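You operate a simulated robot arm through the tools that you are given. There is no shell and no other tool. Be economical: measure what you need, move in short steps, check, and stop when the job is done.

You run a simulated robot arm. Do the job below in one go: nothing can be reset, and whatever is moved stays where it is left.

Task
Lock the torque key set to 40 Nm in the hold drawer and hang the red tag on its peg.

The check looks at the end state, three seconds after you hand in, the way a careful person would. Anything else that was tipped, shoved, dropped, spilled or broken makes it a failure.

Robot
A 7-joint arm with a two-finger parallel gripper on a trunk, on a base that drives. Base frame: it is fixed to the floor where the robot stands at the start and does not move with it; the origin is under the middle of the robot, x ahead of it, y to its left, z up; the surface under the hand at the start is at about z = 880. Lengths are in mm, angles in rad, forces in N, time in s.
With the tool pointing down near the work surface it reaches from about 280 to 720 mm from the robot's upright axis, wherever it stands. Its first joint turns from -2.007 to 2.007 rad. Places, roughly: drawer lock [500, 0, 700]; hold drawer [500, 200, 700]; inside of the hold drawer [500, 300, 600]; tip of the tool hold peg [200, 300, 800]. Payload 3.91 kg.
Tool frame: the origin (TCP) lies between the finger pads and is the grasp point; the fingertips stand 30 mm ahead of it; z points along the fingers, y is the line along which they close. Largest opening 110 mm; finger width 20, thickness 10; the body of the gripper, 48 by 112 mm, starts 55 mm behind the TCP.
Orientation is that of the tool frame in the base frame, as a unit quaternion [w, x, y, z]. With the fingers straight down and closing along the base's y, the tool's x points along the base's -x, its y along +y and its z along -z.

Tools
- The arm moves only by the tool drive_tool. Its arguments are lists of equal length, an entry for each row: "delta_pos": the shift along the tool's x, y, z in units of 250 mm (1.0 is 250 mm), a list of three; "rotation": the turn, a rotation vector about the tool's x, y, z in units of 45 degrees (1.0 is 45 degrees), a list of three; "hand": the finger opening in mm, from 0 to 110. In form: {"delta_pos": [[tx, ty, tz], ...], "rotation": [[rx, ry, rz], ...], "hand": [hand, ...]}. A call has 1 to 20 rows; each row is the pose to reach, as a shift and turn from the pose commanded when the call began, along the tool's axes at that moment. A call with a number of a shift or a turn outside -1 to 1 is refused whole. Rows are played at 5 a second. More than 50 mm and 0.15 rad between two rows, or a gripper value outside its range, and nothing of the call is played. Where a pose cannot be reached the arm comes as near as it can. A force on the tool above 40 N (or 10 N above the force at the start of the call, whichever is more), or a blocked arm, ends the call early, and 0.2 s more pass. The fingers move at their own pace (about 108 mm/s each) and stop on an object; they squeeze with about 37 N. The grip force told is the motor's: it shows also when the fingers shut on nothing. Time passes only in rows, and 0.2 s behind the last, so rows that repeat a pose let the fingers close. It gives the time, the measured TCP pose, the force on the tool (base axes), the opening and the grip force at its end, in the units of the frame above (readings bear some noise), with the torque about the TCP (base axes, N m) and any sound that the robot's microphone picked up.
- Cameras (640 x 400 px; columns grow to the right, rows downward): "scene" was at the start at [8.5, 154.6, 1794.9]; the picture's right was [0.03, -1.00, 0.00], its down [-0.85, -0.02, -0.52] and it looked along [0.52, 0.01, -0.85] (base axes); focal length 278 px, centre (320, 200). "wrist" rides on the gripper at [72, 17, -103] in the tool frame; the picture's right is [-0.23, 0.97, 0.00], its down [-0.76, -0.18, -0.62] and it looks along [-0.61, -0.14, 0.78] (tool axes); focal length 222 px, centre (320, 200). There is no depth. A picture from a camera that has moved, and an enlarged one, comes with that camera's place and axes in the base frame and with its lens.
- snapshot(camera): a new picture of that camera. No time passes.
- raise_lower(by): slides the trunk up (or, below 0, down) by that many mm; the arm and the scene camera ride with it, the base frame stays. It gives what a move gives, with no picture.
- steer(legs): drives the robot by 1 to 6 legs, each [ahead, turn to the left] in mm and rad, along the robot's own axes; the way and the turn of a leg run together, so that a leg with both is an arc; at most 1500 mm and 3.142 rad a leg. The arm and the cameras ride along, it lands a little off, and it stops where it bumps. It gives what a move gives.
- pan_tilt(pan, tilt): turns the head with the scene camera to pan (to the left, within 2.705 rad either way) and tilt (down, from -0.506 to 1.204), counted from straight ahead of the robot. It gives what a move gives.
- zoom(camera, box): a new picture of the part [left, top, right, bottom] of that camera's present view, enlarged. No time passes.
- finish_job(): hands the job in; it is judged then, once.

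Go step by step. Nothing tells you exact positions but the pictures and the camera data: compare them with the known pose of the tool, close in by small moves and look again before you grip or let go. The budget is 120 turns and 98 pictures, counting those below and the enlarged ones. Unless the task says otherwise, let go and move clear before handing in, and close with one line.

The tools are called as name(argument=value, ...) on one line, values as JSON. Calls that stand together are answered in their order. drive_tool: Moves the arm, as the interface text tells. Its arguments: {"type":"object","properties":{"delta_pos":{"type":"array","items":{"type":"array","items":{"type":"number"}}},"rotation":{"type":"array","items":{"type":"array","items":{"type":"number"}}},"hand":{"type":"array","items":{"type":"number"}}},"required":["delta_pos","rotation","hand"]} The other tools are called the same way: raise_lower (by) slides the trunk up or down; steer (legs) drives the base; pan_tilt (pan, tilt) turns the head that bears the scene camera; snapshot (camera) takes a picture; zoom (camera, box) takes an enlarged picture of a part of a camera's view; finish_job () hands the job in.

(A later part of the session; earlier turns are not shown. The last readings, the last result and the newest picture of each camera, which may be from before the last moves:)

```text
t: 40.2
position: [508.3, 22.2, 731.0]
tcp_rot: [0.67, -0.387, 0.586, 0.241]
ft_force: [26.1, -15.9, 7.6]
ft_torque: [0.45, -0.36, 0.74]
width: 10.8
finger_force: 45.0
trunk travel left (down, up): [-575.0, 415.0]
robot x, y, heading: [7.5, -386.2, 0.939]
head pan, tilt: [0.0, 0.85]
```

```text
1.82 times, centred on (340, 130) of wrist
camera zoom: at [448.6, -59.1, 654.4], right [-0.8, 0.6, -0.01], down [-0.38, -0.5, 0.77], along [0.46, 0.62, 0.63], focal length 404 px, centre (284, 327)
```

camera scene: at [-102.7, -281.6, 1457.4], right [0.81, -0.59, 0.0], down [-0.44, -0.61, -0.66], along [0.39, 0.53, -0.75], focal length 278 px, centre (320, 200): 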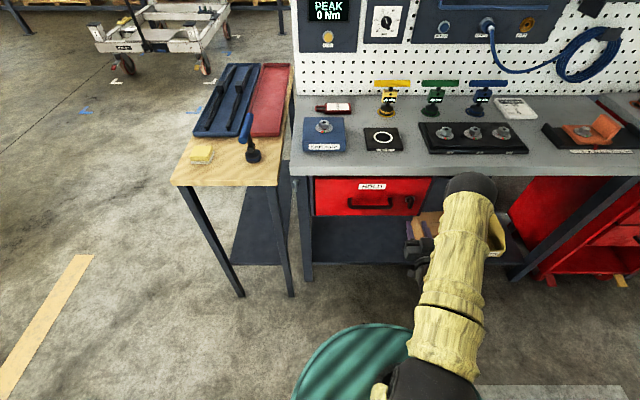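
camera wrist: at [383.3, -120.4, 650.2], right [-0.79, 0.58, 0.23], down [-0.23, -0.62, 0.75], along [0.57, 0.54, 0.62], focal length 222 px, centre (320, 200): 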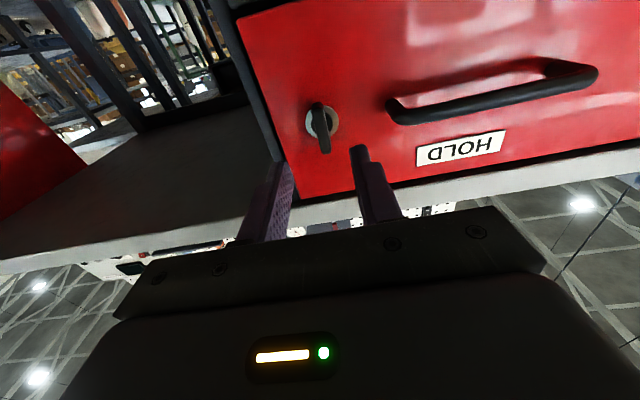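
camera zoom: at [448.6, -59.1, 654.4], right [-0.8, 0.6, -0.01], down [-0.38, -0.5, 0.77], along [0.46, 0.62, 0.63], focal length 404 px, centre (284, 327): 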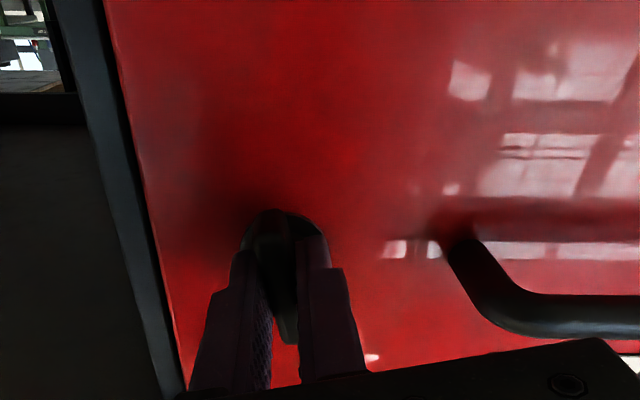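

Counter-clockwise turns it. Side load is growing, so I shift 2 mm right and continue.

drive_tool(delta_pos=[[0, -0.01, 0], [0, -0.01, 0], [0, -0.01, 0], [0, -0.01, 0], [0, -0.01, 0], [0, -0.01, 0], [0, -0.01, 0]], rotation=[[0, 0, 0], [0, 0, -0.12], [0, 0, -0.24], [0, 0, -0.36], [0, 0, -0.48], [0, 0, -0.6], [0, 0, -0.7]], hand=[4, 4, 4, 4, 4, 4, 4])

zoom(camera="wrist", box=[220, 20, 460, 240])

```text
t: 41.8
position: [510.4, 22.3, 731.7]
tcp_rot: [0.709, -0.533, 0.458, 0.051]
ft_force: [11.6, -9.9, -3.5]
ft_torque: [-0.26, 0.19, 0.99]
width: 10.8
finger_force: 45.2
trunk travel left (down, up): [-575.0, 415.0]
robot x, y, heading: [8.4, -389.0, 0.94]
head pan, tilt: [0.0, 0.85]
```

```text
1.82 times, centred on (340, 130) of wrist
camera zoom: at [480.4, -82.2, 666.2], right [-0.68, 0.51, -0.53], down [-0.71, -0.26, 0.66], along [0.2, 0.82, 0.54], focal length 404 px, centre (284, 327)
```

zoom: 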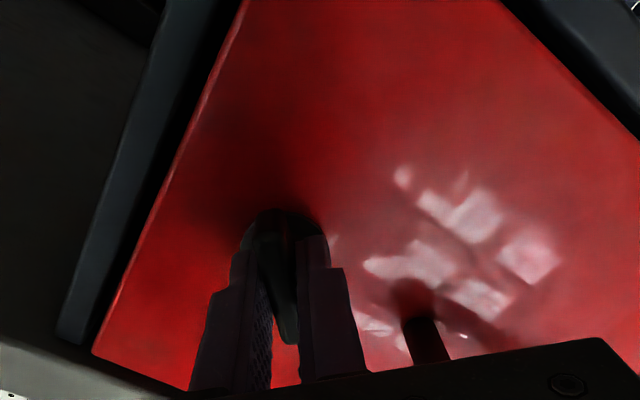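

It turns freely, now about 45°. Continue to 90°.

drive_tool(delta_pos=[[0, 0, 0], [0, 0, 0], [0, 0, 0], [0, 0, 0], [0, 0, 0], [0, 0, 0], [0, 0, 0]], rotation=[[0, 0, -0.15], [0, 0, -0.3], [0, 0, -0.45], [0, 0, -0.6], [0, 0, -0.75], [0, 0, -0.9], [0, 0, -1]], hand=[4, 4, 4, 4, 4, 4, 4])

zoom(camera="wrist", box=[220, 20, 460, 240])

```text
t: 43.4
position: [508.8, 23.0, 731.7]
tcp_rot: [0.676, -0.667, 0.219, -0.223]
ft_force: [6.6, -3.9, -3.2]
ft_torque: [-0.81, 0.86, 0.74]
width: 11.1
finger_force: 44.9
trunk travel left (down, up): [-575.0, 415.0]
robot x, y, heading: [10.6, -388.8, 0.941]
head pan, tilt: [0.0, 0.85]
```

```text
1.82 times, centred on (340, 130) of wrist
camera zoom: at [506.6, -102.5, 712.5], right [-0.17, 0.14, -0.97], down [-0.98, -0.05, 0.17], along [-0.02, 0.99, 0.15], focal length 404 px, centre (284, 327)
```

zoom: 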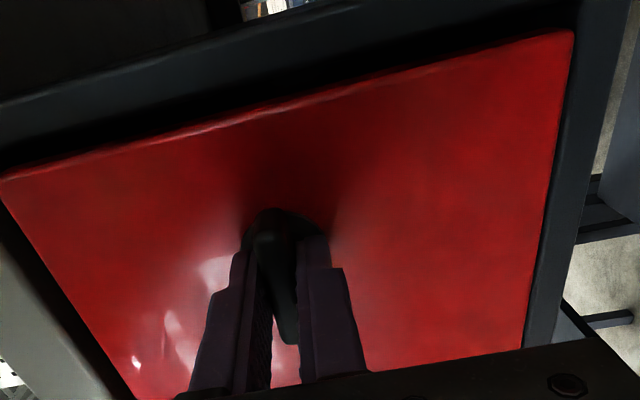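

Lever is now horizontal. Release, back out, and go to the handle (the fingers already close vertically).

drive_tool(delta_pos=[[0, 0, 0], [0, 0, 0], [0, 0, -0.14], [0, 0, -0.28], [-0.19, 0, -0.28], [-0.38, 0, -0.28], [-0.56, 0, -0.28], [-0.56, 0, -0.28]], rotation=[[0, 0, 0], [0, 0, 0], [0, 0, 0], [0, 0, 0], [0, 0, 0], [0, 0, 0], [0, 0, 0], [0, 0, 0]], hand=[50, 50, 50, 50, 60, 60, 60, 60])

snapshot(camera="wrist")

zoom(camera="scene", box=[300, 165, 440, 225])

```text
t: 45.2
position: [352.0, 49.2, 731.0]
tcp_rot: [0.676, -0.667, 0.219, -0.224]
ft_force: [-0.5, 0.1, -0.2]
ft_torque: [-0.01, 0.04, -0.02]
width: 60.2
finger_force: 0.1
trunk travel left (down, up): [-575.0, 415.0]
robot x, y, heading: [11.9, -384.0, 0.94]
head pan, tilt: [0.0, 0.85]
```

```text
54 pictures are left
camera wrist: at [350.2, -76.0, 712.3], right [-0.17, 0.15, -0.97], down [-0.98, -0.05, 0.17], along [-0.02, 0.99, 0.15], focal length 222 px, centre (320, 200)
```

wrist: 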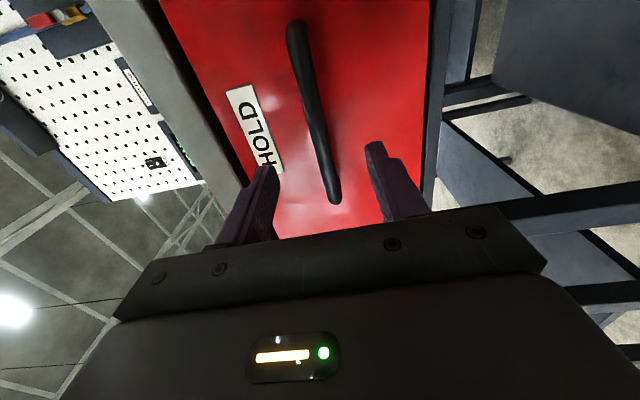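

```text
4.57 times, centred on (370, 195) of scene
camera zoom: at [-103.1, -281.3, 1457.3], right [0.81, -0.59, 0.0], down [-0.44, -0.61, -0.66], along [0.39, 0.53, -0.75], focal length 1269 px, centre (91, 223)
```

zoom: 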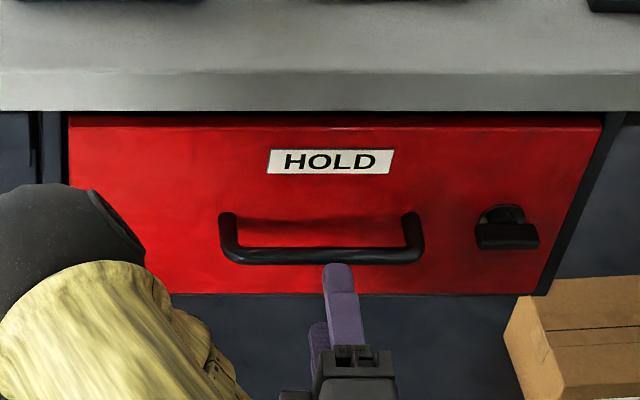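

Lever stays horizontal. Grip the bar and pull gently.

drive_tool(delta_pos=[[0, 0, 0.12], [0, 0, 0.25], [0, 0, 0.25], [0, 0, 0.25], [0, 0, 0.25]], rotation=[[0, 0, 0], [0, 0, 0], [0, 0, 0], [0, 0, 0], [0, 0, 0]], hand=[60, 60, 4, 4, 4])

drive_tool(delta_pos=[[0, 0, -0.03], [0, 0, -0.06], [0, 0, -0.1], [0, 0, -0.14], [0, 0, -0.18]], rotation=[[0, 0, 0], [0, 0, 0], [0, 0, 0], [0, 0, 0], [0, 0, 0]], hand=[4, 4, 4, 4, 4])

```text
t: 46.4
position: [391.0, 101.0, 730.8]
tcp_rot: [0.677, -0.666, 0.219, -0.224]
ft_force: [-0.6, 1.9, 1.8]
ft_torque: [0.15, 0.17, -0.13]
width: 14.0
finger_force: 45.2
trunk travel left (down, up): [-575.0, 415.0]
robot x, y, heading: [13.6, -379.3, 0.944]
head pan, tilt: [0.0, 0.85]
```

```text
t: 47.6
position: [363.3, 63.3, 732.2]
tcp_rot: [0.677, -0.667, 0.219, -0.223]
ft_force: [-1.3, 2.3, 8.6]
ft_torque: [0.03, 0.03, 0.02]
width: 13.8
finger_force: 45.3
trunk travel left (down, up): [-575.0, 415.0]
robot x, y, heading: [7.6, -387.6, 0.937]
head pan, tilt: [0.0, 0.85]
```

The drawer slides. Back the base away to open it further.

steer(legs=[[-180, 0]])

snapshot(camera="scene")

```text
t: 49.2
position: [256.6, -83.1, 731.0]
tcp_rot: [0.677, -0.666, 0.219, -0.224]
ft_force: [-7.7, 4.1, 15.4]
ft_torque: [0.28, 0.11, -1.0]
width: 13.7
finger_force: 45.2
trunk travel left (down, up): [-575.0, 415.0]
robot x, y, heading: [-98.1, -536.1, 0.942]
head pan, tilt: [0.0, 0.85]
```

```text
52 pictures are left
camera scene: at [-213.2, -429.1, 1457.3], right [0.81, -0.59, 0.0], down [-0.44, -0.61, -0.66], along [0.39, 0.53, -0.75], focal length 278 px, centre (320, 200)
```

scene: 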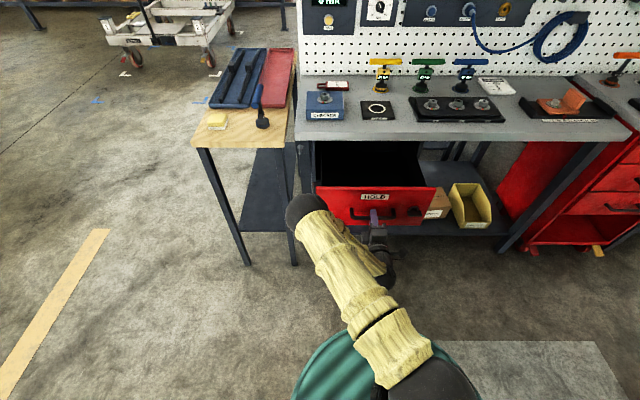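

Opened ~226 mm. I'll release, back the hand off, raise the trunk and point the tool down ready for the key.

drive_tool(delta_pos=[[0, 0, 0], [0, 0, 0], [0, 0, -0.15], [0, 0, -0.3], [0, 0, -0.4]], rotation=[[0, 0, 0], [0, 0, 0], [0, 0, 0], [0, 0, 0], [0, 0, 0]], hand=[60, 60, 60, 60, 60])

raise_lower(by=360)

drive_tool(delta_pos=[[0, 0, 0], [0, 0, 0], [0, 0, 0], [0, 0, 0], [0, 0, 0], [0, 0, 0]], rotation=[[-0.18, 0, 0], [-0.36, 0, 0], [-0.54, 0, 0], [-0.72, 0, 0], [-0.9, 0, 0], [-1, 0, 0]], hand=[60, 60, 60, 60, 60, 60])

drive_tool(delta_pos=[[0, 0, 0], [0, 0, 0], [0, 0, 0], [0, 0, 0], [0, 0, 0], [0, 0, 0]], rotation=[[-0.18, 0, 0], [-0.36, 0, 0], [-0.54, 0, 0], [-0.72, 0, 0], [-0.9, 0, 0], [-1, 0, 0]], hand=[60, 60, 60, 60, 60, 60])

snapshot(camera="scene")

```text
t: 50.5
position: [196.3, -163.4, 730.7]
tcp_rot: [0.677, -0.667, 0.219, -0.223]
ft_force: [0.7, -0.6, 0.9]
ft_torque: [0.0, 0.01, 0.0]
width: 59.9
finger_force: 0.0
trunk travel left (down, up): [-575.0, 415.0]
robot x, y, heading: [-96.8, -535.5, 0.943]
head pan, tilt: [0.0, 0.85]
```

```text
t: 54.0
position: [197.7, -164.0, 1089.5]
tcp_rot: [0.676, -0.666, 0.221, -0.223]
ft_force: [-0.1, -0.1, -0.4]
ft_torque: [0.04, 0.03, -0.02]
width: 59.9
finger_force: 0.1
trunk travel left (down, up): [-935.0, 55.0]
robot x, y, heading: [-101.0, -529.7, 0.941]
head pan, tilt: [0.0, 0.85]
```

```text
t: 55.4
position: [196.2, -164.2, 1088.1]
tcp_rot: [-0.37, 0.875, -0.288, 0.123]
ft_force: [0.8, 0.4, 0.9]
ft_torque: [0.03, 0.0, 0.03]
width: 59.8
finger_force: 0.0
trunk travel left (down, up): [-935.0, 55.0]
robot x, y, heading: [-95.3, -534.0, 0.941]
head pan, tilt: [0.0, 0.85]
```

```text
t: 56.8
position: [195.5, -163.2, 1089.2]
tcp_rot: [-0.007, 0.95, -0.313, 0.005]
ft_force: [-0.2, 0.0, 0.1]
ft_torque: [-0.01, 0.01, -0.03]
width: 60.1
finger_force: 0.1
trunk travel left (down, up): [-935.0, 55.0]
robot x, y, heading: [-100.4, -531.5, 0.943]
head pan, tilt: [0.0, 0.85]
```

```text
51 pictures are left
camera scene: at [-214.2, -426.6, 1817.0], right [0.81, -0.59, 0.0], down [-0.44, -0.61, -0.66], along [0.39, 0.53, -0.75], focal length 278 px, centre (320, 200)
```

scene: 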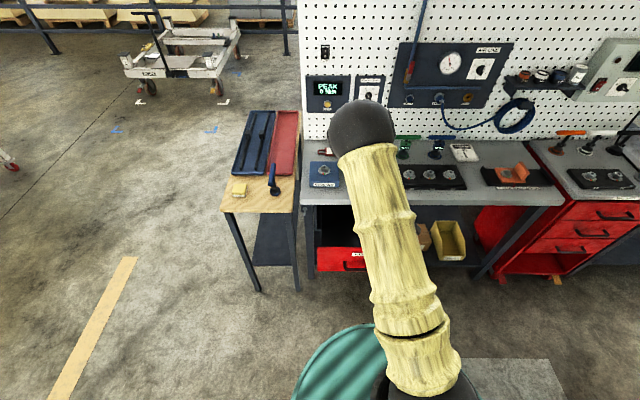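

Path to the right side of the open drawer is clear. Driving there to reach the keys.

steer(legs=[[0, -1.57], [495, 0], [0, 1.565], [500, 0]])

snapshot(camera="scene")

snapshot(camera="wrist")

```text
t: 74.0
position: [863.8, -5.7, 1089.8]
tcp_rot: [-0.008, 0.955, -0.296, 0.003]
ft_force: [-0.2, 0.6, 0.6]
ft_torque: [-0.03, 0.01, 0.01]
width: 59.9
finger_force: 0.1
trunk travel left (down, up): [-935.0, 55.0]
robot x, y, heading: [582.7, -388.0, 0.984]
head pan, tilt: [0.0, 0.85]
```

```text
50 pictures are left
camera scene: at [465.5, -285.9, 1817.3], right [0.83, -0.56, 0.0], down [-0.42, -0.62, -0.66], along [0.37, 0.55, -0.75], focal length 278 px, centre (320, 200)
```

scene: 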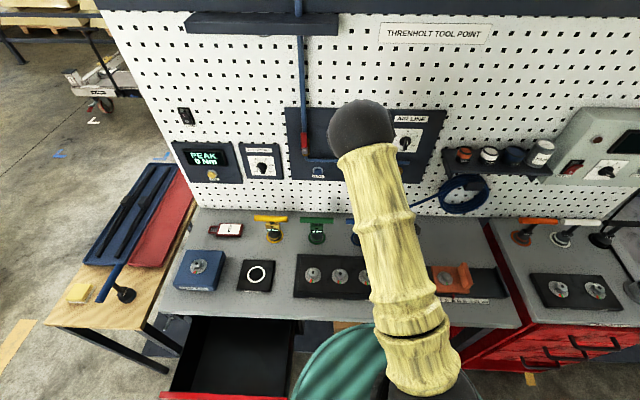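

```text
49 pictures are left
camera wrist: at [913.4, -62.7, 1191.2], right [-0.74, -0.67, -0.02], down [-0.53, 0.57, 0.63], along [-0.41, 0.47, -0.78], focal length 222 px, centre (320, 200)
```

wrist: 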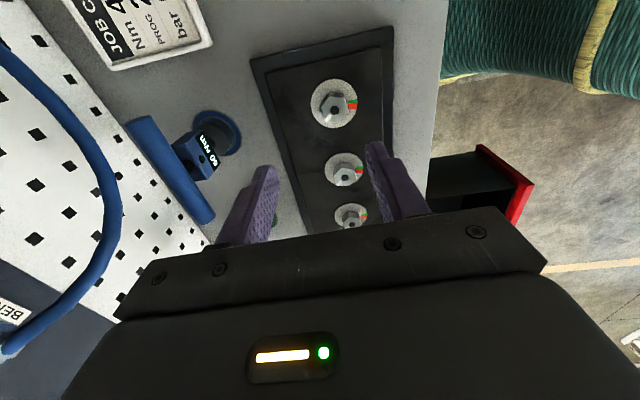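

zoom(camera="scene", box=[240, 200, 380, 290])

zoom(camera="scene", box=[140, 290, 380, 400])

```text
4.44 times, centred on (310, 245) of scene
camera zoom: at [465.5, -285.9, 1817.3], right [0.83, -0.56, 0.0], down [-0.42, -0.62, -0.66], along [0.37, 0.55, -0.75], focal length 1234 px, centre (364, 0)
```

zoom: 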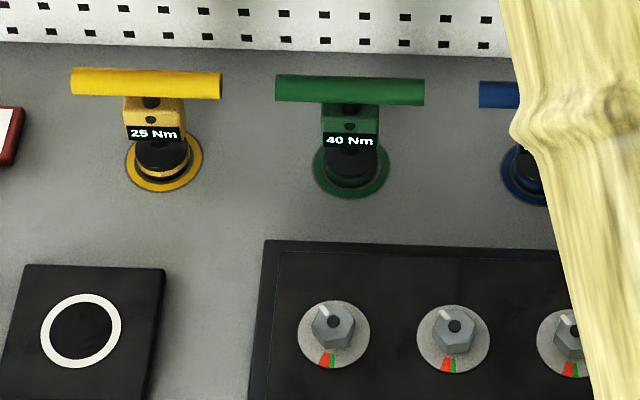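

```text
2.67 times, centred on (260, 345) of scene
camera zoom: at [465.5, -285.9, 1817.3], right [0.83, -0.56, 0.0], down [-0.42, -0.62, -0.66], along [0.37, 0.55, -0.75], focal length 740 px, centre (480, -187)
```

zoom: 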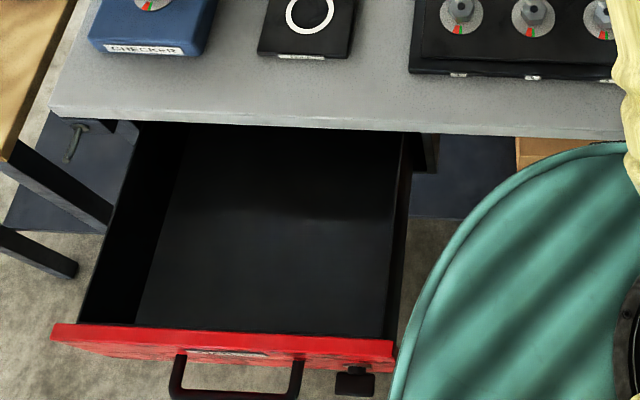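

The key's ring centre is ≈ (804, 241) and the T-bar is at z ≈ 989, running parallel to the bench. Moving above it.

drive_tool(delta_pos=[[-0.13, -0.11, 0], [-0.26, -0.22, 0], [-0.39, -0.34, 0], [-0.52, -0.46, 0], [-0.65, -0.57, 0], [-0.755, -0.678, 0], [-0.755, -0.678, 0]], rotation=[[0, 0, 0.042], [0, 0, 0.042], [0, 0, 0.042], [0, 0, 0.042], [0, 0, 0.042], [0, 0, 0.042], [0, 0, 0.042]], hand=[60, 60, 60, 60, 60, 60, 60])

snapshot(camera="wrist")

zoom(camera="scene", box=[240, 160, 400, 270])

```text
t: 75.7
position: [803.0, 239.4, 1089.1]
tcp_rot: [-0.007, 0.95, -0.311, 0.002]
ft_force: [-0.3, -0.1, -0.5]
ft_torque: [0.03, -0.03, -0.02]
width: 60.0
finger_force: 0.1
trunk travel left (down, up): [-935.0, 55.0]
robot x, y, heading: [584.3, -388.0, 0.979]
head pan, tilt: [0.0, 0.85]
```

```text
46 pictures are left
camera wrist: at [850.6, 182.5, 1191.0], right [-0.76, -0.65, -0.02], down [-0.51, 0.59, 0.63], along [-0.4, 0.48, -0.78], focal length 222 px, centre (320, 200)
```

wrist: 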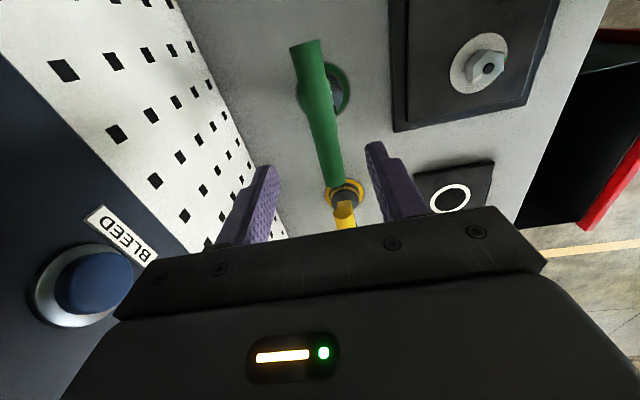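

```text
3.64 times, centred on (320, 215) of scene
camera zoom: at [464.7, -287.3, 1817.4], right [0.83, -0.56, 0.0], down [-0.42, -0.62, -0.66], along [0.37, 0.55, -0.75], focal length 1009 px, centre (320, 146)
```

zoom: 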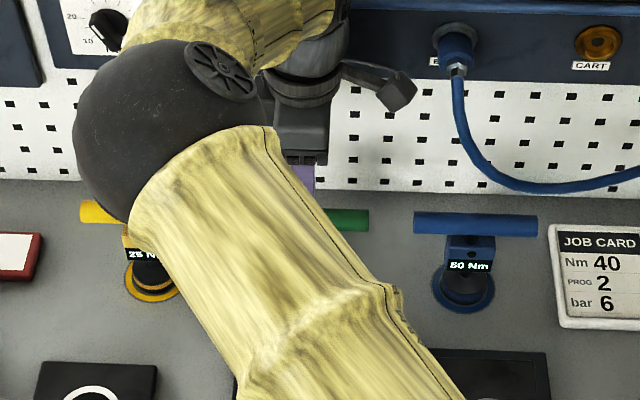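

Well centred over the bar. Descend so the pads straddle the bar and close.

drive_tool(delta_pos=[[0, 0, 0.17], [0, 0, 0.3], [0, 0, 0.344]], rotation=[[0, 0, 0], [0, 0, 0], [0, 0, 0]], hand=[60, 60, 60])

snapshot(camera="wrist")

zoom(camera="scene", box=[240, 160, 400, 270])

```text
t: 76.5
position: [804.9, 239.3, 1004.2]
tcp_rot: [-0.007, 0.95, -0.311, 0.002]
ft_force: [0.0, 1.2, -0.5]
ft_torque: [-0.03, 0.03, 0.01]
width: 59.8
finger_force: 0.2
trunk travel left (down, up): [-935.0, 55.0]
robot x, y, heading: [581.0, -386.5, 0.979]
head pan, tilt: [0.0, 0.85]
```

```text
44 pictures are left
camera wrist: at [853.1, 182.4, 1105.9], right [-0.76, -0.65, -0.02], down [-0.51, 0.59, 0.63], along [-0.4, 0.48, -0.78], focal length 222 px, centre (320, 200)
```

wrist: 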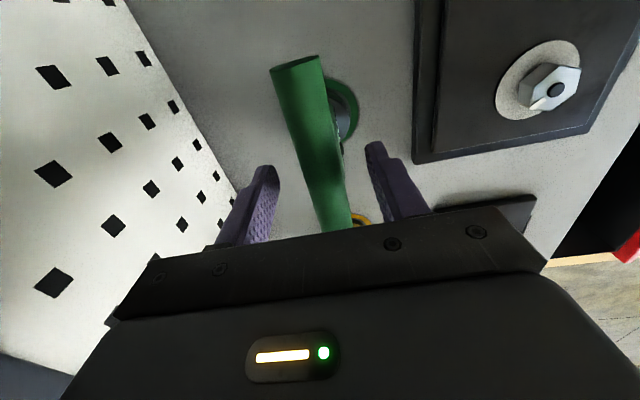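

```text
3.64 times, centred on (320, 215) of scene
camera zoom: at [465.1, -286.2, 1817.3], right [0.83, -0.56, 0.0], down [-0.42, -0.62, -0.66], along [0.37, 0.55, -0.75], focal length 1009 px, centre (320, 146)
```

zoom: 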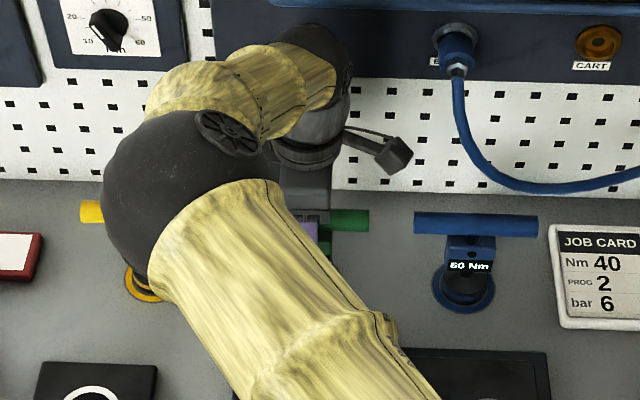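

drive_tool(delta_pos=[[0, 0, 0], [0, 0, 0], [0, 0, 0], [0, 0, 0]], rotation=[[0, 0, 0], [0, 0, 0], [0, 0, 0], [0, 0, 0]], hand=[30, 8, 8, 8])

drive_tool(delta_pos=[[0, 0, -0.03], [0, 0, -0.1], [0, 0, -0.2]], rotation=[[0, 0, 0], [0, 0, 0], [0, 0, 0]], hand=[8, 8, 8])

snapshot(camera="wrist")

zoom(camera="scene", box=[240, 160, 400, 270])

```text
t: 77.5
position: [805.7, 239.9, 1005.1]
tcp_rot: [-0.007, 0.95, -0.312, 0.003]
ft_force: [0.0, -1.5, 0.0]
ft_torque: [-0.06, 0.03, 0.0]
width: 21.5
finger_force: 37.2
trunk travel left (down, up): [-935.0, 55.0]
robot x, y, heading: [578.4, -383.7, 0.98]
head pan, tilt: [0.0, 0.85]
```

```text
t: 78.2
position: [804.1, 239.7, 1055.8]
tcp_rot: [-0.008, 0.95, -0.312, 0.002]
ft_force: [-0.1, -0.1, -3.7]
ft_torque: [-0.01, 0.0, 0.0]
width: 21.6
finger_force: 36.7
trunk travel left (down, up): [-935.0, 55.0]
robot x, y, heading: [581.8, -388.5, 0.981]
head pan, tilt: [0.0, 0.85]
```

```text
42 pictures are left
camera wrist: at [851.8, 181.4, 1157.2], right [-0.76, -0.65, -0.02], down [-0.51, 0.59, 0.63], along [-0.4, 0.48, -0.78], focal length 222 px, centre (320, 200)
```

wrist: 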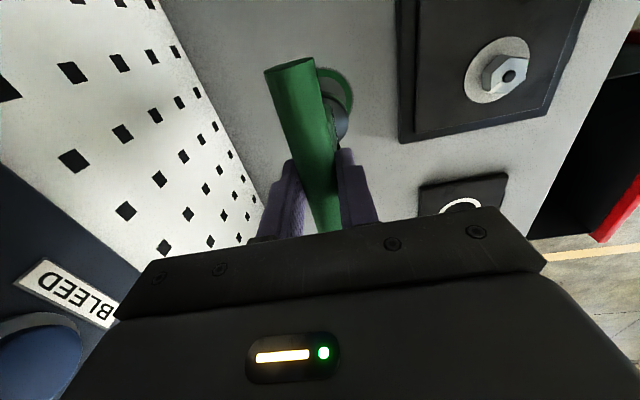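

```text
3.64 times, centred on (320, 215) of scene
camera zoom: at [464.8, -286.6, 1817.3], right [0.83, -0.56, 0.0], down [-0.42, -0.62, -0.66], along [0.37, 0.55, -0.75], focal length 1009 px, centre (320, 146)
```

zoom: 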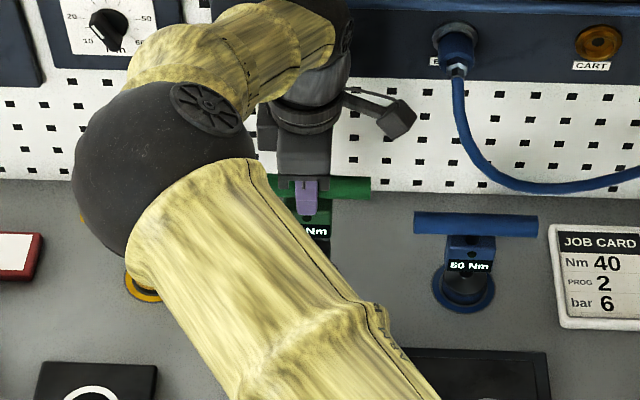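

The key is held and lifted clear. The drawer is within reach from here, so I raise it and carry it over the bench toward the open drawer.

drive_tool(delta_pos=[[0, 0, -0.15], [0, 0, -0.3], [-0.08, 0.14, -0.3], [-0.17, 0.28, -0.3], [-0.25, 0.425, -0.3], [-0.335, 0.57, -0.3], [-0.42, 0.71, -0.3], [-0.5, 0.85, -0.3]], rotation=[[0, 0, 0], [0, 0, 0], [0, 0, 0], [0, 0, 0], [0, 0, 0], [0, 0, 0], [0, 0, 0], [0, 0, 0]], hand=[8, 8, 8, 8, 8, 8, 8, 8])

drive_tool(delta_pos=[[-0.08, 0.14, 0], [-0.17, 0.28, 0], [-0.25, 0.425, 0], [-0.335, 0.57, 0], [-0.42, 0.71, 0], [-0.5, 0.85, 0]], rotation=[[0, 0, 0], [0, 0, 0], [0, 0, 0], [0, 0, 0], [0, 0, 0], [0, 0, 0]], hand=[8, 8, 8, 8, 8, 8])

pan_tilt(pan=0.6, tilt=1.1)

snapshot(camera="scene")

snapshot(camera="wrist")

```text
t: 80.0
position: [575.6, 140.8, 1127.8]
tcp_rot: [-0.008, 0.95, -0.311, 0.004]
ft_force: [-0.3, -1.2, -3.7]
ft_torque: [0.02, -0.01, 0.0]
width: 21.4
finger_force: 37.2
trunk travel left (down, up): [-935.0, 55.0]
robot x, y, heading: [577.6, -387.3, 0.978]
head pan, tilt: [0.0, 0.85]
```

```text
t: 81.5
position: [347.1, 42.3, 1124.6]
tcp_rot: [-0.008, 0.95, -0.311, 0.004]
ft_force: [0.2, 0.3, -4.2]
ft_torque: [0.01, -0.04, 0.0]
width: 21.5
finger_force: 37.2
trunk travel left (down, up): [-935.0, 55.0]
robot x, y, heading: [584.0, -387.7, 0.982]
head pan, tilt: [0.0, 0.85]
```

```text
t: 82.5
position: [348.3, 43.7, 1123.4]
tcp_rot: [-0.008, 0.95, -0.312, 0.003]
ft_force: [0.0, -0.2, -2.9]
ft_torque: [0.03, -0.02, -0.04]
width: 21.6
finger_force: 36.5
trunk travel left (down, up): [-935.0, 55.0]
robot x, y, heading: [586.2, -384.6, 0.982]
head pan, tilt: [0.6, 1.1]
```

```text
40 pictures are left
camera scene: at [420.7, -287.9, 1799.6], right [1.0, 0.01, 0.0], down [0.01, -0.89, -0.45], along [0.0, 0.45, -0.89], focal length 278 px, centre (320, 200)
```

scene: 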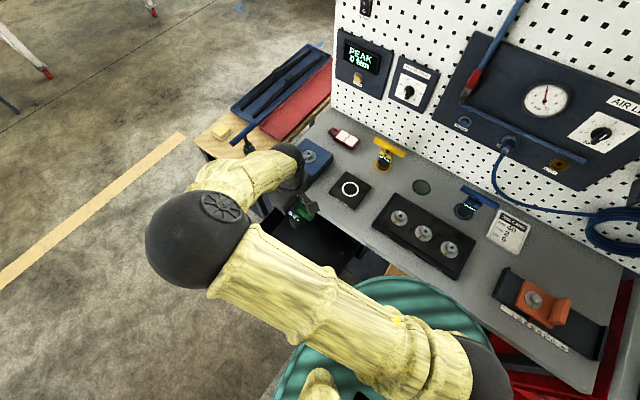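

```text
39 pictures are left
camera wrist: at [397.1, -13.2, 1225.9], right [-0.76, -0.65, -0.02], down [-0.51, 0.59, 0.63], along [-0.4, 0.48, -0.78], focal length 222 px, centre (320, 200)
```

wrist: 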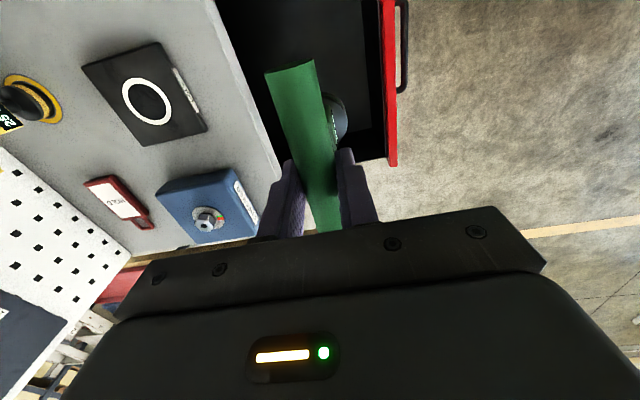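

The key hangs over the open drawer, centred. Lower the trunk 290 mm so the foot is just above the drawer floor.

raise_lower(by=-290)

snapshot(camera="scene")

snapshot(camera="wrist")

```text
t: 85.4
position: [348.4, 42.4, 833.5]
tcp_rot: [-0.007, 0.95, -0.311, 0.001]
ft_force: [-0.2, -0.1, -3.8]
ft_torque: [-0.02, -0.04, -0.02]
width: 21.5
finger_force: 36.3
trunk travel left (down, up): [-645.0, 345.0]
robot x, y, heading: [582.9, -388.1, 0.979]
head pan, tilt: [0.6, 1.1]
```

```text
38 pictures are left
camera scene: at [420.5, -288.2, 1509.6], right [1.0, 0.01, 0.0], down [0.01, -0.89, -0.45], along [0.0, 0.45, -0.89], focal length 278 px, centre (320, 200)
```

scene: 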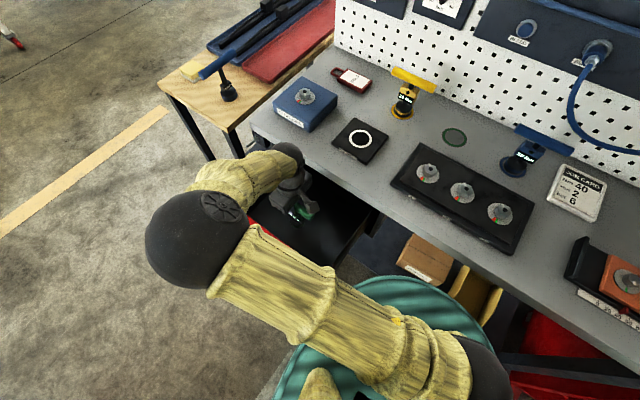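

```text
37 pictures are left
camera wrist: at [396.8, -13.6, 935.9], right [-0.76, -0.65, -0.02], down [-0.51, 0.59, 0.63], along [-0.4, 0.48, -0.78], focal length 222 px, centre (320, 200)
```

wrist: 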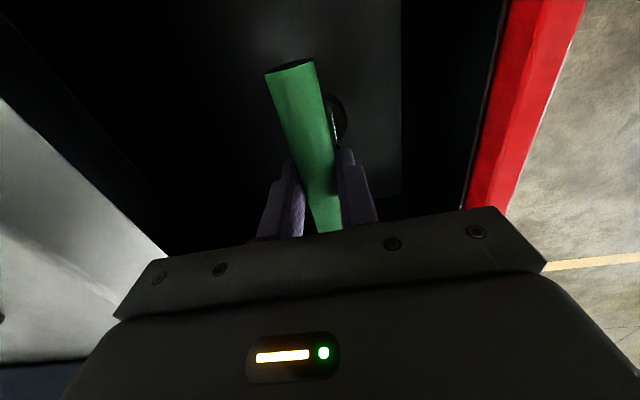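

Clear on all sides. Lower by the arm in small steps until the foot touches.

drive_tool(delta_pos=[[0, 0, 0.04], [0, 0, 0.08], [0, 0, 0.11], [0, 0, 0.13]], rotation=[[0, 0, 0], [0, 0, 0], [0, 0, 0], [0, 0, 0]], hand=[8, 8, 8, 8])

drive_tool(delta_pos=[[0, 0, 0.012], [0, 0, 0.024], [0, 0, 0.036], [0, 0, 0.048]], rotation=[[0, 0, 0], [0, 0, 0], [0, 0, 0], [0, 0, 0]], hand=[8, 8, 8, 8])

```text
t: 86.4
position: [349.4, 43.2, 801.7]
tcp_rot: [-0.008, 0.95, -0.312, 0.003]
ft_force: [0.1, 0.3, -3.4]
ft_torque: [-0.03, -0.02, -0.02]
width: 21.5
finger_force: 36.9
trunk travel left (down, up): [-645.0, 345.0]
robot x, y, heading: [580.7, -386.6, 0.979]
head pan, tilt: [0.6, 1.1]
```

```text
t: 87.4
position: [348.2, 44.6, 789.0]
tcp_rot: [-0.008, 0.95, -0.311, 0.003]
ft_force: [0.3, 0.6, -3.2]
ft_torque: [0.04, -0.01, 0.02]
width: 21.4
finger_force: 37.1
trunk travel left (down, up): [-645.0, 345.0]
robot x, y, heading: [584.3, -388.8, 0.976]
head pan, tilt: [0.6, 1.1]
```

drive_tool(delta_pos=[[0, 0, 0.012], [0, 0, 0.024], [0, 0, 0.036]], rotation=[[0, 0, 0], [0, 0, 0], [0, 0, 0]], hand=[8, 8, 8])

```text
t: 88.2
position: [348.2, 46.4, 779.9]
tcp_rot: [-0.007, 0.95, -0.312, 0.003]
ft_force: [-0.3, -0.9, -4.4]
ft_torque: [0.0, 0.03, 0.02]
width: 21.6
finger_force: 37.2
trunk travel left (down, up): [-645.0, 345.0]
robot x, y, heading: [583.5, -387.2, 0.98]
head pan, tilt: [0.6, 1.1]
```

drive_tool(delta_pos=[[0, 0, 0.01], [0, 0, 0.02], [0, 0, 0.03]], rotation=[[0, 0, 0], [0, 0, 0], [0, 0, 0]], hand=[8, 8, 8])

```text
t: 89.0
position: [349.3, 45.4, 772.6]
tcp_rot: [-0.007, 0.95, -0.311, 0.003]
ft_force: [0.4, 0.4, -3.4]
ft_torque: [0.0, 0.01, -0.04]
width: 21.6
finger_force: 37.1
trunk travel left (down, up): [-645.0, 345.0]
robot x, y, heading: [583.1, -385.3, 0.976]
head pan, tilt: [0.6, 1.1]
```

drive_tool(delta_pos=[[0, 0, 0.008], [0, 0, 0.016], [0, 0, 0.024]], rotation=[[0, 0, 0], [0, 0, 0], [0, 0, 0]], hand=[8, 8, 8])

zoom(camera="wrist", box=[220, 20, 460, 240])

```text
t: 89.8
position: [349.8, 46.5, 772.2]
tcp_rot: [-0.011, 0.95, -0.312, -0.001]
ft_force: [7.6, -4.1, 22.2]
ft_torque: [-0.45, -0.27, 0.08]
width: 21.4
finger_force: 37.0
trunk travel left (down, up): [-645.0, 345.0]
robot x, y, heading: [582.1, -387.8, 0.975]
head pan, tilt: [0.6, 1.1]
stopped in row 3: the force on the tool passed its limit at 42 N (the readings are from after the stop); the commanded pose is now the measured one
```

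```text
1.82 times, centred on (340, 130) of wrist
camera zoom: at [398.6, -12.1, 873.1], right [-0.76, -0.65, -0.02], down [-0.51, 0.58, 0.63], along [-0.4, 0.49, -0.78], focal length 404 px, centre (284, 327)
```

zoom: 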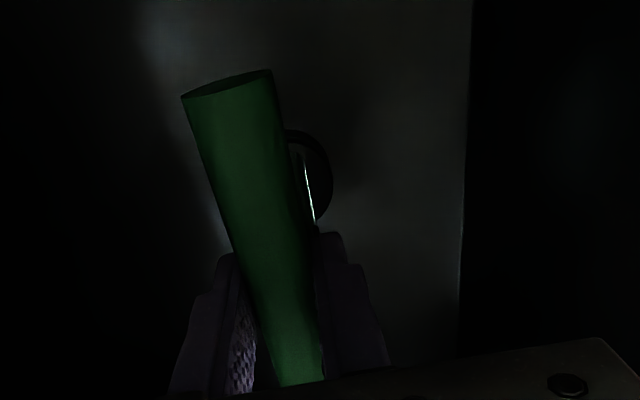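

The foot is on the drawer floor. Relieve the load, open slowly, then rise straight up.

drive_tool(delta_pos=[[0, 0, -0.002], [0, 0, -0.002], [0, 0, -0.002], [0, 0, -0.002], [0, 0, -0.002], [0, 0, -0.002]], rotation=[[0, 0, 0], [0, 0, 0], [0, 0, 0], [0, 0, 0], [0, 0, 0], [0, 0, 0]], hand=[21, 24, 28, 34, 42, 50])

drive_tool(delta_pos=[[0, 0, -0.04], [0, 0, -0.1], [0, 0, -0.2], [0, 0, -0.38], [0, 0, -0.56]], rotation=[[0, 0, 0], [0, 0, 0], [0, 0, 0], [0, 0, 0], [0, 0, 0]], hand=[50, 50, 50, 50, 50])

snapshot(camera="wrist")

```text
t: 91.2
position: [349.8, 47.2, 769.7]
tcp_rot: [-0.009, 0.95, -0.311, -0.001]
ft_force: [1.0, 0.5, 0.0]
ft_torque: [0.0, 0.02, -0.02]
width: 50.2
finger_force: 0.2
trunk travel left (down, up): [-645.0, 345.0]
robot x, y, heading: [584.8, -387.4, 0.979]
head pan, tilt: [0.6, 1.1]
```

```text
t: 92.4
position: [347.0, 43.5, 909.7]
tcp_rot: [-0.009, 0.95, -0.312, 0.001]
ft_force: [0.5, -0.6, 0.4]
ft_torque: [0.01, 0.03, 0.01]
width: 50.2
finger_force: 0.0
trunk travel left (down, up): [-645.0, 345.0]
robot x, y, heading: [578.2, -384.1, 0.983]
head pan, tilt: [0.6, 1.1]
```

```text
35 pictures are left
camera wrist: at [395.5, -14.3, 1012.0], right [-0.76, -0.65, -0.02], down [-0.51, 0.58, 0.63], along [-0.4, 0.49, -0.78], focal length 222 px, centre (320, 200)
```

wrist: 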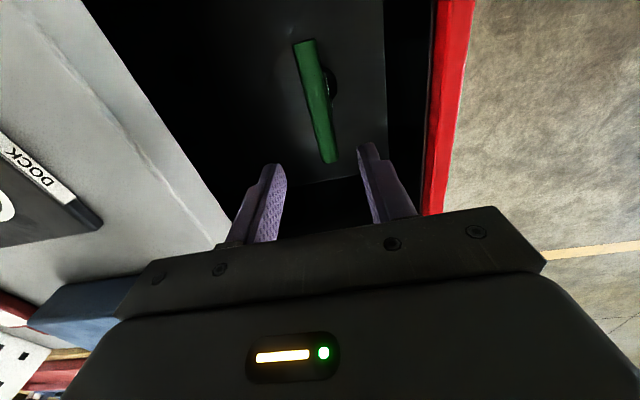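

The key stands in the drawer. Now I'll raise a bit, back off and drive round to face the drawer again.

raise_lower(by=120)

steer(legs=[[-520, 0], [0, 1.528], [481, 0], [0, -1.569]])

pan_tilt(pan=0, tilt=0.85)

snapshot(camera="scene")

```text
t: 93.9
position: [347.4, 45.2, 1029.4]
tcp_rot: [-0.009, 0.95, -0.312, 0.001]
ft_force: [-0.4, -1.0, 0.0]
ft_torque: [-0.02, 0.01, -0.01]
width: 50.1
finger_force: 0.0
trunk travel left (down, up): [-765.0, 225.0]
robot x, y, heading: [581.1, -391.9, 0.98]
head pan, tilt: [0.6, 1.1]
```

```text
t: 111.4
position: [-319.5, -108.6, 1029.7]
tcp_rot: [-0.009, 0.945, -0.328, 0.001]
ft_force: [0.3, 0.8, 0.7]
ft_torque: [0.0, 0.04, -0.02]
width: 50.2
finger_force: 0.1
trunk travel left (down, up): [-765.0, 225.0]
robot x, y, heading: [-104.1, -545.0, 0.945]
head pan, tilt: [0.6, 1.1]
```

```text
t: 112.4
position: [-320.0, -107.6, 1029.9]
tcp_rot: [-0.008, 0.945, -0.328, 0.001]
ft_force: [0.5, 0.6, -0.4]
ft_torque: [0.01, -0.05, 0.04]
width: 50.0
finger_force: 0.1
trunk travel left (down, up): [-765.0, 225.0]
robot x, y, heading: [-99.3, -547.8, 0.94]
head pan, tilt: [0.0, 0.85]
```

```text
34 pictures are left
camera scene: at [-213.9, -443.3, 1647.3], right [0.81, -0.59, 0.0], down [-0.44, -0.61, -0.66], along [0.39, 0.53, -0.75], focal length 278 px, centre (320, 200)
```

scene: 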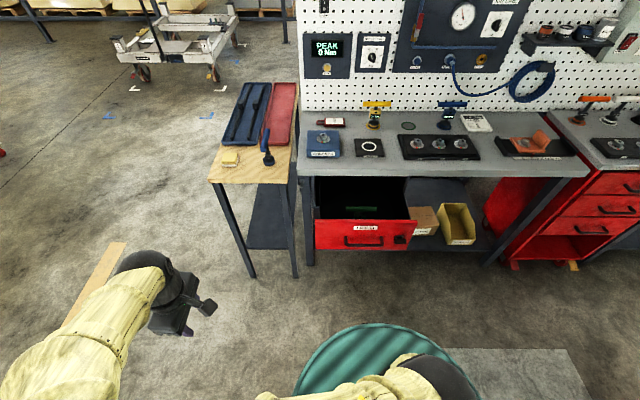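

Drawer and key look fine. Swing the hand round in front of the drawer and turn it level.

drive_tool(delta_pos=[[0.15, -0.095, 0], [0.3, -0.19, 0], [0.45, -0.286, 0], [0.6, -0.38, 0], [0.75, -0.477, 0], [0.9, -0.572, 0]], rotation=[[0, 0, -0.044], [0, 0, -0.044], [0, 0, -0.044], [0, 0, -0.044], [0, 0, -0.044], [0, 0, -0.044]], hand=[50, 50, 50, 50, 50, 50])

drive_tool(delta_pos=[[0.15, -0.095, 0], [0.3, -0.19, 0], [0.45, -0.286, 0], [0.6, -0.38, 0], [0.75, -0.477, 0], [0.9, -0.572, 0]], rotation=[[0.18, 0, 0], [0.36, 0, 0], [0.54, 0, 0], [0.72, 0, 0], [0.9, 0, 0], [1, 0, 0]], hand=[50, 50, 50, 50, 50, 50])

drive_tool(delta_pos=[[0, 0, 0], [0, 0, 0], [0, 0, 0], [0, 0, 0], [0, 0, 0], [0, 0, 0]], rotation=[[0.18, 0, 0], [0.36, 0, 0], [0.54, 0, 0], [0.72, 0, 0], [0.9, 0, 0], [1, 0, 0]], hand=[50, 50, 50, 50, 50, 50])

raise_lower(by=-298)

snapshot(camera="wrist")

```text
t: 113.8
position: [-54.0, -133.0, 1031.4]
tcp_rot: [-0.008, 0.95, -0.312, 0.001]
ft_force: [-0.3, 0.4, -0.4]
ft_torque: [-0.01, 0.01, 0.0]
width: 49.9
finger_force: 0.0
trunk travel left (down, up): [-765.0, 225.0]
robot x, y, heading: [-102.6, -550.8, 0.944]
head pan, tilt: [0.0, 0.85]
```

```text
t: 115.2
position: [212.4, -152.3, 1033.5]
tcp_rot: [-0.373, 0.874, -0.287, 0.121]
ft_force: [0.0, 0.7, 1.3]
ft_torque: [-0.03, -0.04, 0.01]
width: 50.1
finger_force: 0.0
trunk travel left (down, up): [-765.0, 225.0]
robot x, y, heading: [-101.7, -548.3, 0.943]
head pan, tilt: [0.0, 0.85]
```

```text
t: 116.6
position: [210.8, -151.9, 1033.4]
tcp_rot: [0.679, -0.665, 0.218, -0.222]
ft_force: [-0.2, 0.0, 1.0]
ft_torque: [0.0, 0.01, -0.03]
width: 50.4
finger_force: 0.0
out of reach, approached as far as the arm can: row 1, 2, 3, 4, 5
trunk travel left (down, up): [-765.0, 225.0]
robot x, y, heading: [-103.6, -549.3, 0.944]
head pan, tilt: [0.0, 0.85]
```

```text
t: 119.5
position: [212.7, -152.1, 734.7]
tcp_rot: [0.679, -0.665, 0.219, -0.22]
ft_force: [-0.4, 0.0, 0.1]
ft_torque: [-0.03, -0.01, 0.01]
width: 50.0
finger_force: 0.1
trunk travel left (down, up): [-467.0, 523.0]
robot x, y, heading: [-98.4, -545.9, 0.944]
head pan, tilt: [0.0, 0.85]
```

```text
33 pictures are left
camera wrist: at [209.9, -278.5, 714.5], right [-0.17, 0.15, -0.97], down [-0.98, -0.05, 0.17], along [-0.03, 0.99, 0.16], focal length 222 px, centre (320, 200)
```

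wrist: 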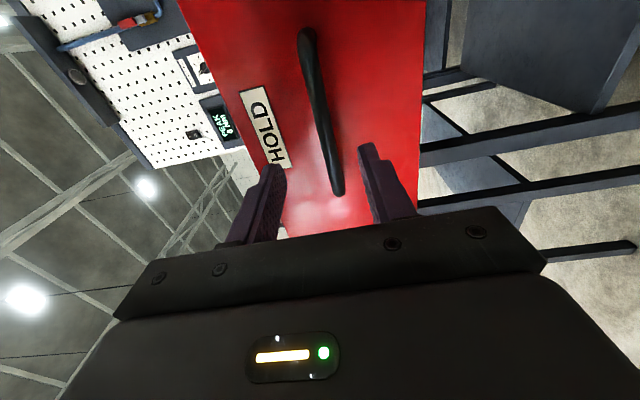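

Aligned with the handle. Grip it.

drive_tool(delta_pos=[[0, 0.01, 0.15], [0, 0.01, 0.26], [0, 0.01, 0.315], [0, 0.01, 0.315], [0, 0.01, 0.315], [0, 0.01, 0.315]], rotation=[[0, 0, 0], [0, 0, 0], [0, 0, 0], [0, 0, 0], [0, 0, 0], [0, 0, 0]], hand=[50, 50, 50, 4, 4, 4])

steer(legs=[[100, 0]])

snapshot(camera="scene")

```text
t: 121.0
position: [260.5, -88.9, 732.1]
tcp_rot: [0.678, -0.666, 0.219, -0.22]
ft_force: [-1.0, -0.9, -16.3]
ft_torque: [-0.3, -0.12, 0.18]
width: 13.5
finger_force: 45.1
trunk travel left (down, up): [-467.0, 523.0]
robot x, y, heading: [-98.4, -544.0, 0.942]
head pan, tilt: [0.0, 0.85]
```

```text
t: 122.2
position: [318.7, -7.0, 732.3]
tcp_rot: [0.678, -0.666, 0.22, -0.221]
ft_force: [8.9, -6.6, -25.8]
ft_torque: [-0.36, -0.12, 0.19]
width: 13.7
finger_force: 44.6
trunk travel left (down, up): [-467.0, 523.0]
robot x, y, heading: [-43.1, -465.5, 0.949]
head pan, tilt: [0.0, 0.85]
```

```text
32 pictures are left
camera scene: at [-152.3, -360.4, 1349.3], right [0.81, -0.59, 0.0], down [-0.44, -0.61, -0.66], along [0.38, 0.53, -0.75], focal length 278 px, centre (320, 200)
```

scene: 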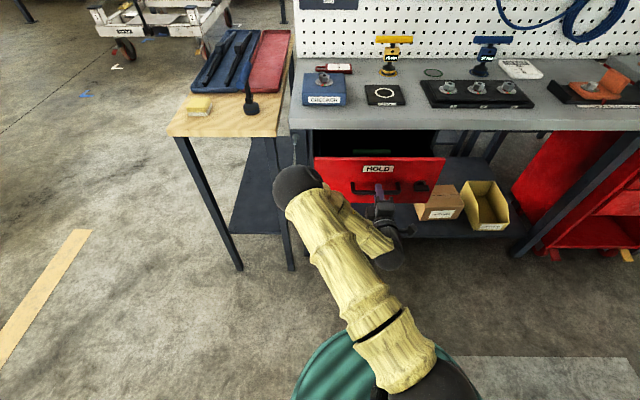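

Closing smoothly. Continue with the base, then finish with the arm.

steer(legs=[[95, -0.008]])

drive_tool(delta_pos=[[0, 0, 0.03], [0, 0, 0.06], [0, 0, 0.09], [0, 0, 0.12], [0, 0, 0.14]], rotation=[[0, 0, 0], [0, 0, 0], [0, 0, 0], [0, 0, 0], [0, 0, 0]], hand=[4, 4, 4, 4, 4])

zoom(camera="scene", box=[280, 140, 460, 260])

```text
t: 123.4
position: [376.5, 69.3, 732.0]
tcp_rot: [0.677, -0.666, 0.221, -0.221]
ft_force: [-21.8, 16.0, -13.2]
ft_torque: [-0.12, -0.11, 0.91]
width: 13.8
finger_force: 45.2
trunk travel left (down, up): [-467.0, 523.0]
robot x, y, heading: [15.2, -395.6, 0.932]
head pan, tilt: [0.0, 0.85]
```

```text
t: 124.6
position: [395.4, 96.5, 731.7]
tcp_rot: [0.676, -0.668, 0.221, -0.219]
ft_force: [-20.0, -5.5, -9.4]
ft_torque: [-0.21, -0.15, 1.3]
width: 13.9
finger_force: 45.2
trunk travel left (down, up): [-467.0, 523.0]
robot x, y, heading: [14.8, -388.0, 0.939]
head pan, tilt: [0.0, 0.85]
```

```text
3.33 times, centred on (370, 200) of scene
camera zoom: at [-99.0, -283.5, 1349.1], right [0.81, -0.59, 0.0], down [-0.44, -0.61, -0.66], along [0.39, 0.53, -0.75], focal length 925 px, centre (153, 200)
```

zoom: 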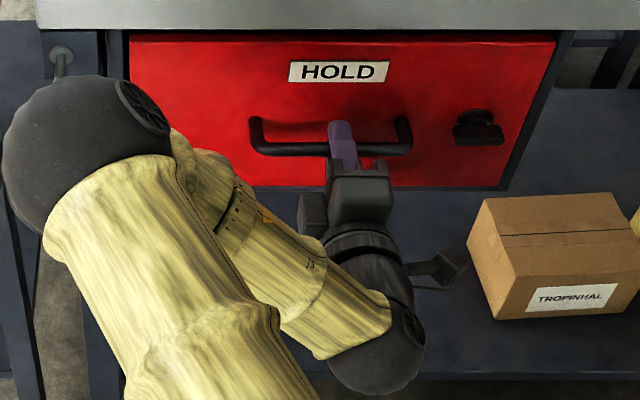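

drive_tool(delta_pos=[[0, 0, 0.008], [0, 0, 0.016], [0, 0, 0.024], [0, 0, 0.032]], rotation=[[0, 0, 0], [0, 0, 0], [0, 0, 0], [0, 0, 0]], hand=[4, 4, 4, 4])

drive_tool(delta_pos=[[0, 0, 0], [0, 0, 0], [0, 0, -0.14], [0, 0, -0.3]], rotation=[[0, 0, 0], [0, 0, 0], [0, 0, 0], [0, 0, 0]], hand=[50, 50, 50, 50])

snapshot(camera="wrist")

zoom(camera="scene", box=[280, 140, 460, 260])

```text
t: 125.2
position: [397.6, 98.9, 733.0]
tcp_rot: [0.675, -0.668, 0.221, -0.222]
ft_force: [-9.4, -4.5, 1.7]
ft_torque: [-0.2, -0.29, -0.52]
width: 13.6
finger_force: 45.4
trunk travel left (down, up): [-467.0, 523.0]
robot x, y, heading: [11.1, -389.5, 0.938]
head pan, tilt: [0.0, 0.85]
stopped in row 3: the force on the tool passed its limit at 46 N (the readings are from after the stop); the commanded pose is now the measured one
```

```text
t: 126.2
position: [355.3, 38.4, 728.6]
tcp_rot: [0.676, -0.668, 0.222, -0.221]
ft_force: [0.0, 0.0, -0.3]
ft_torque: [-0.02, 0.05, -0.01]
width: 49.9
finger_force: 0.1
trunk travel left (down, up): [-467.0, 523.0]
robot x, y, heading: [14.9, -387.7, 0.936]
head pan, tilt: [0.0, 0.85]
```

```text
30 pictures are left
camera wrist: at [352.5, -87.3, 709.5], right [-0.18, 0.15, -0.97], down [-0.98, -0.05, 0.17], along [-0.02, 0.99, 0.15], focal length 222 px, centre (320, 200)
```

wrist: 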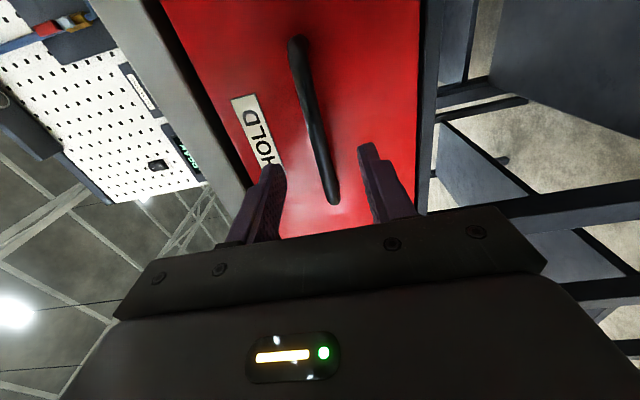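

```text
3.33 times, centred on (370, 200) of scene
camera zoom: at [-97.9, -283.9, 1349.4], right [0.81, -0.59, 0.0], down [-0.44, -0.61, -0.66], along [0.39, 0.53, -0.75], focal length 925 px, centre (153, 200)
```

zoom: 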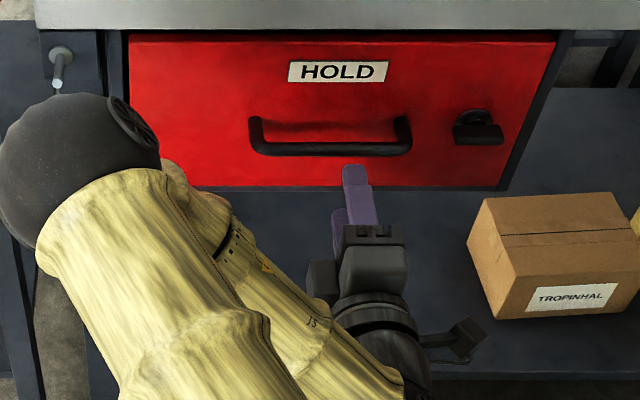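

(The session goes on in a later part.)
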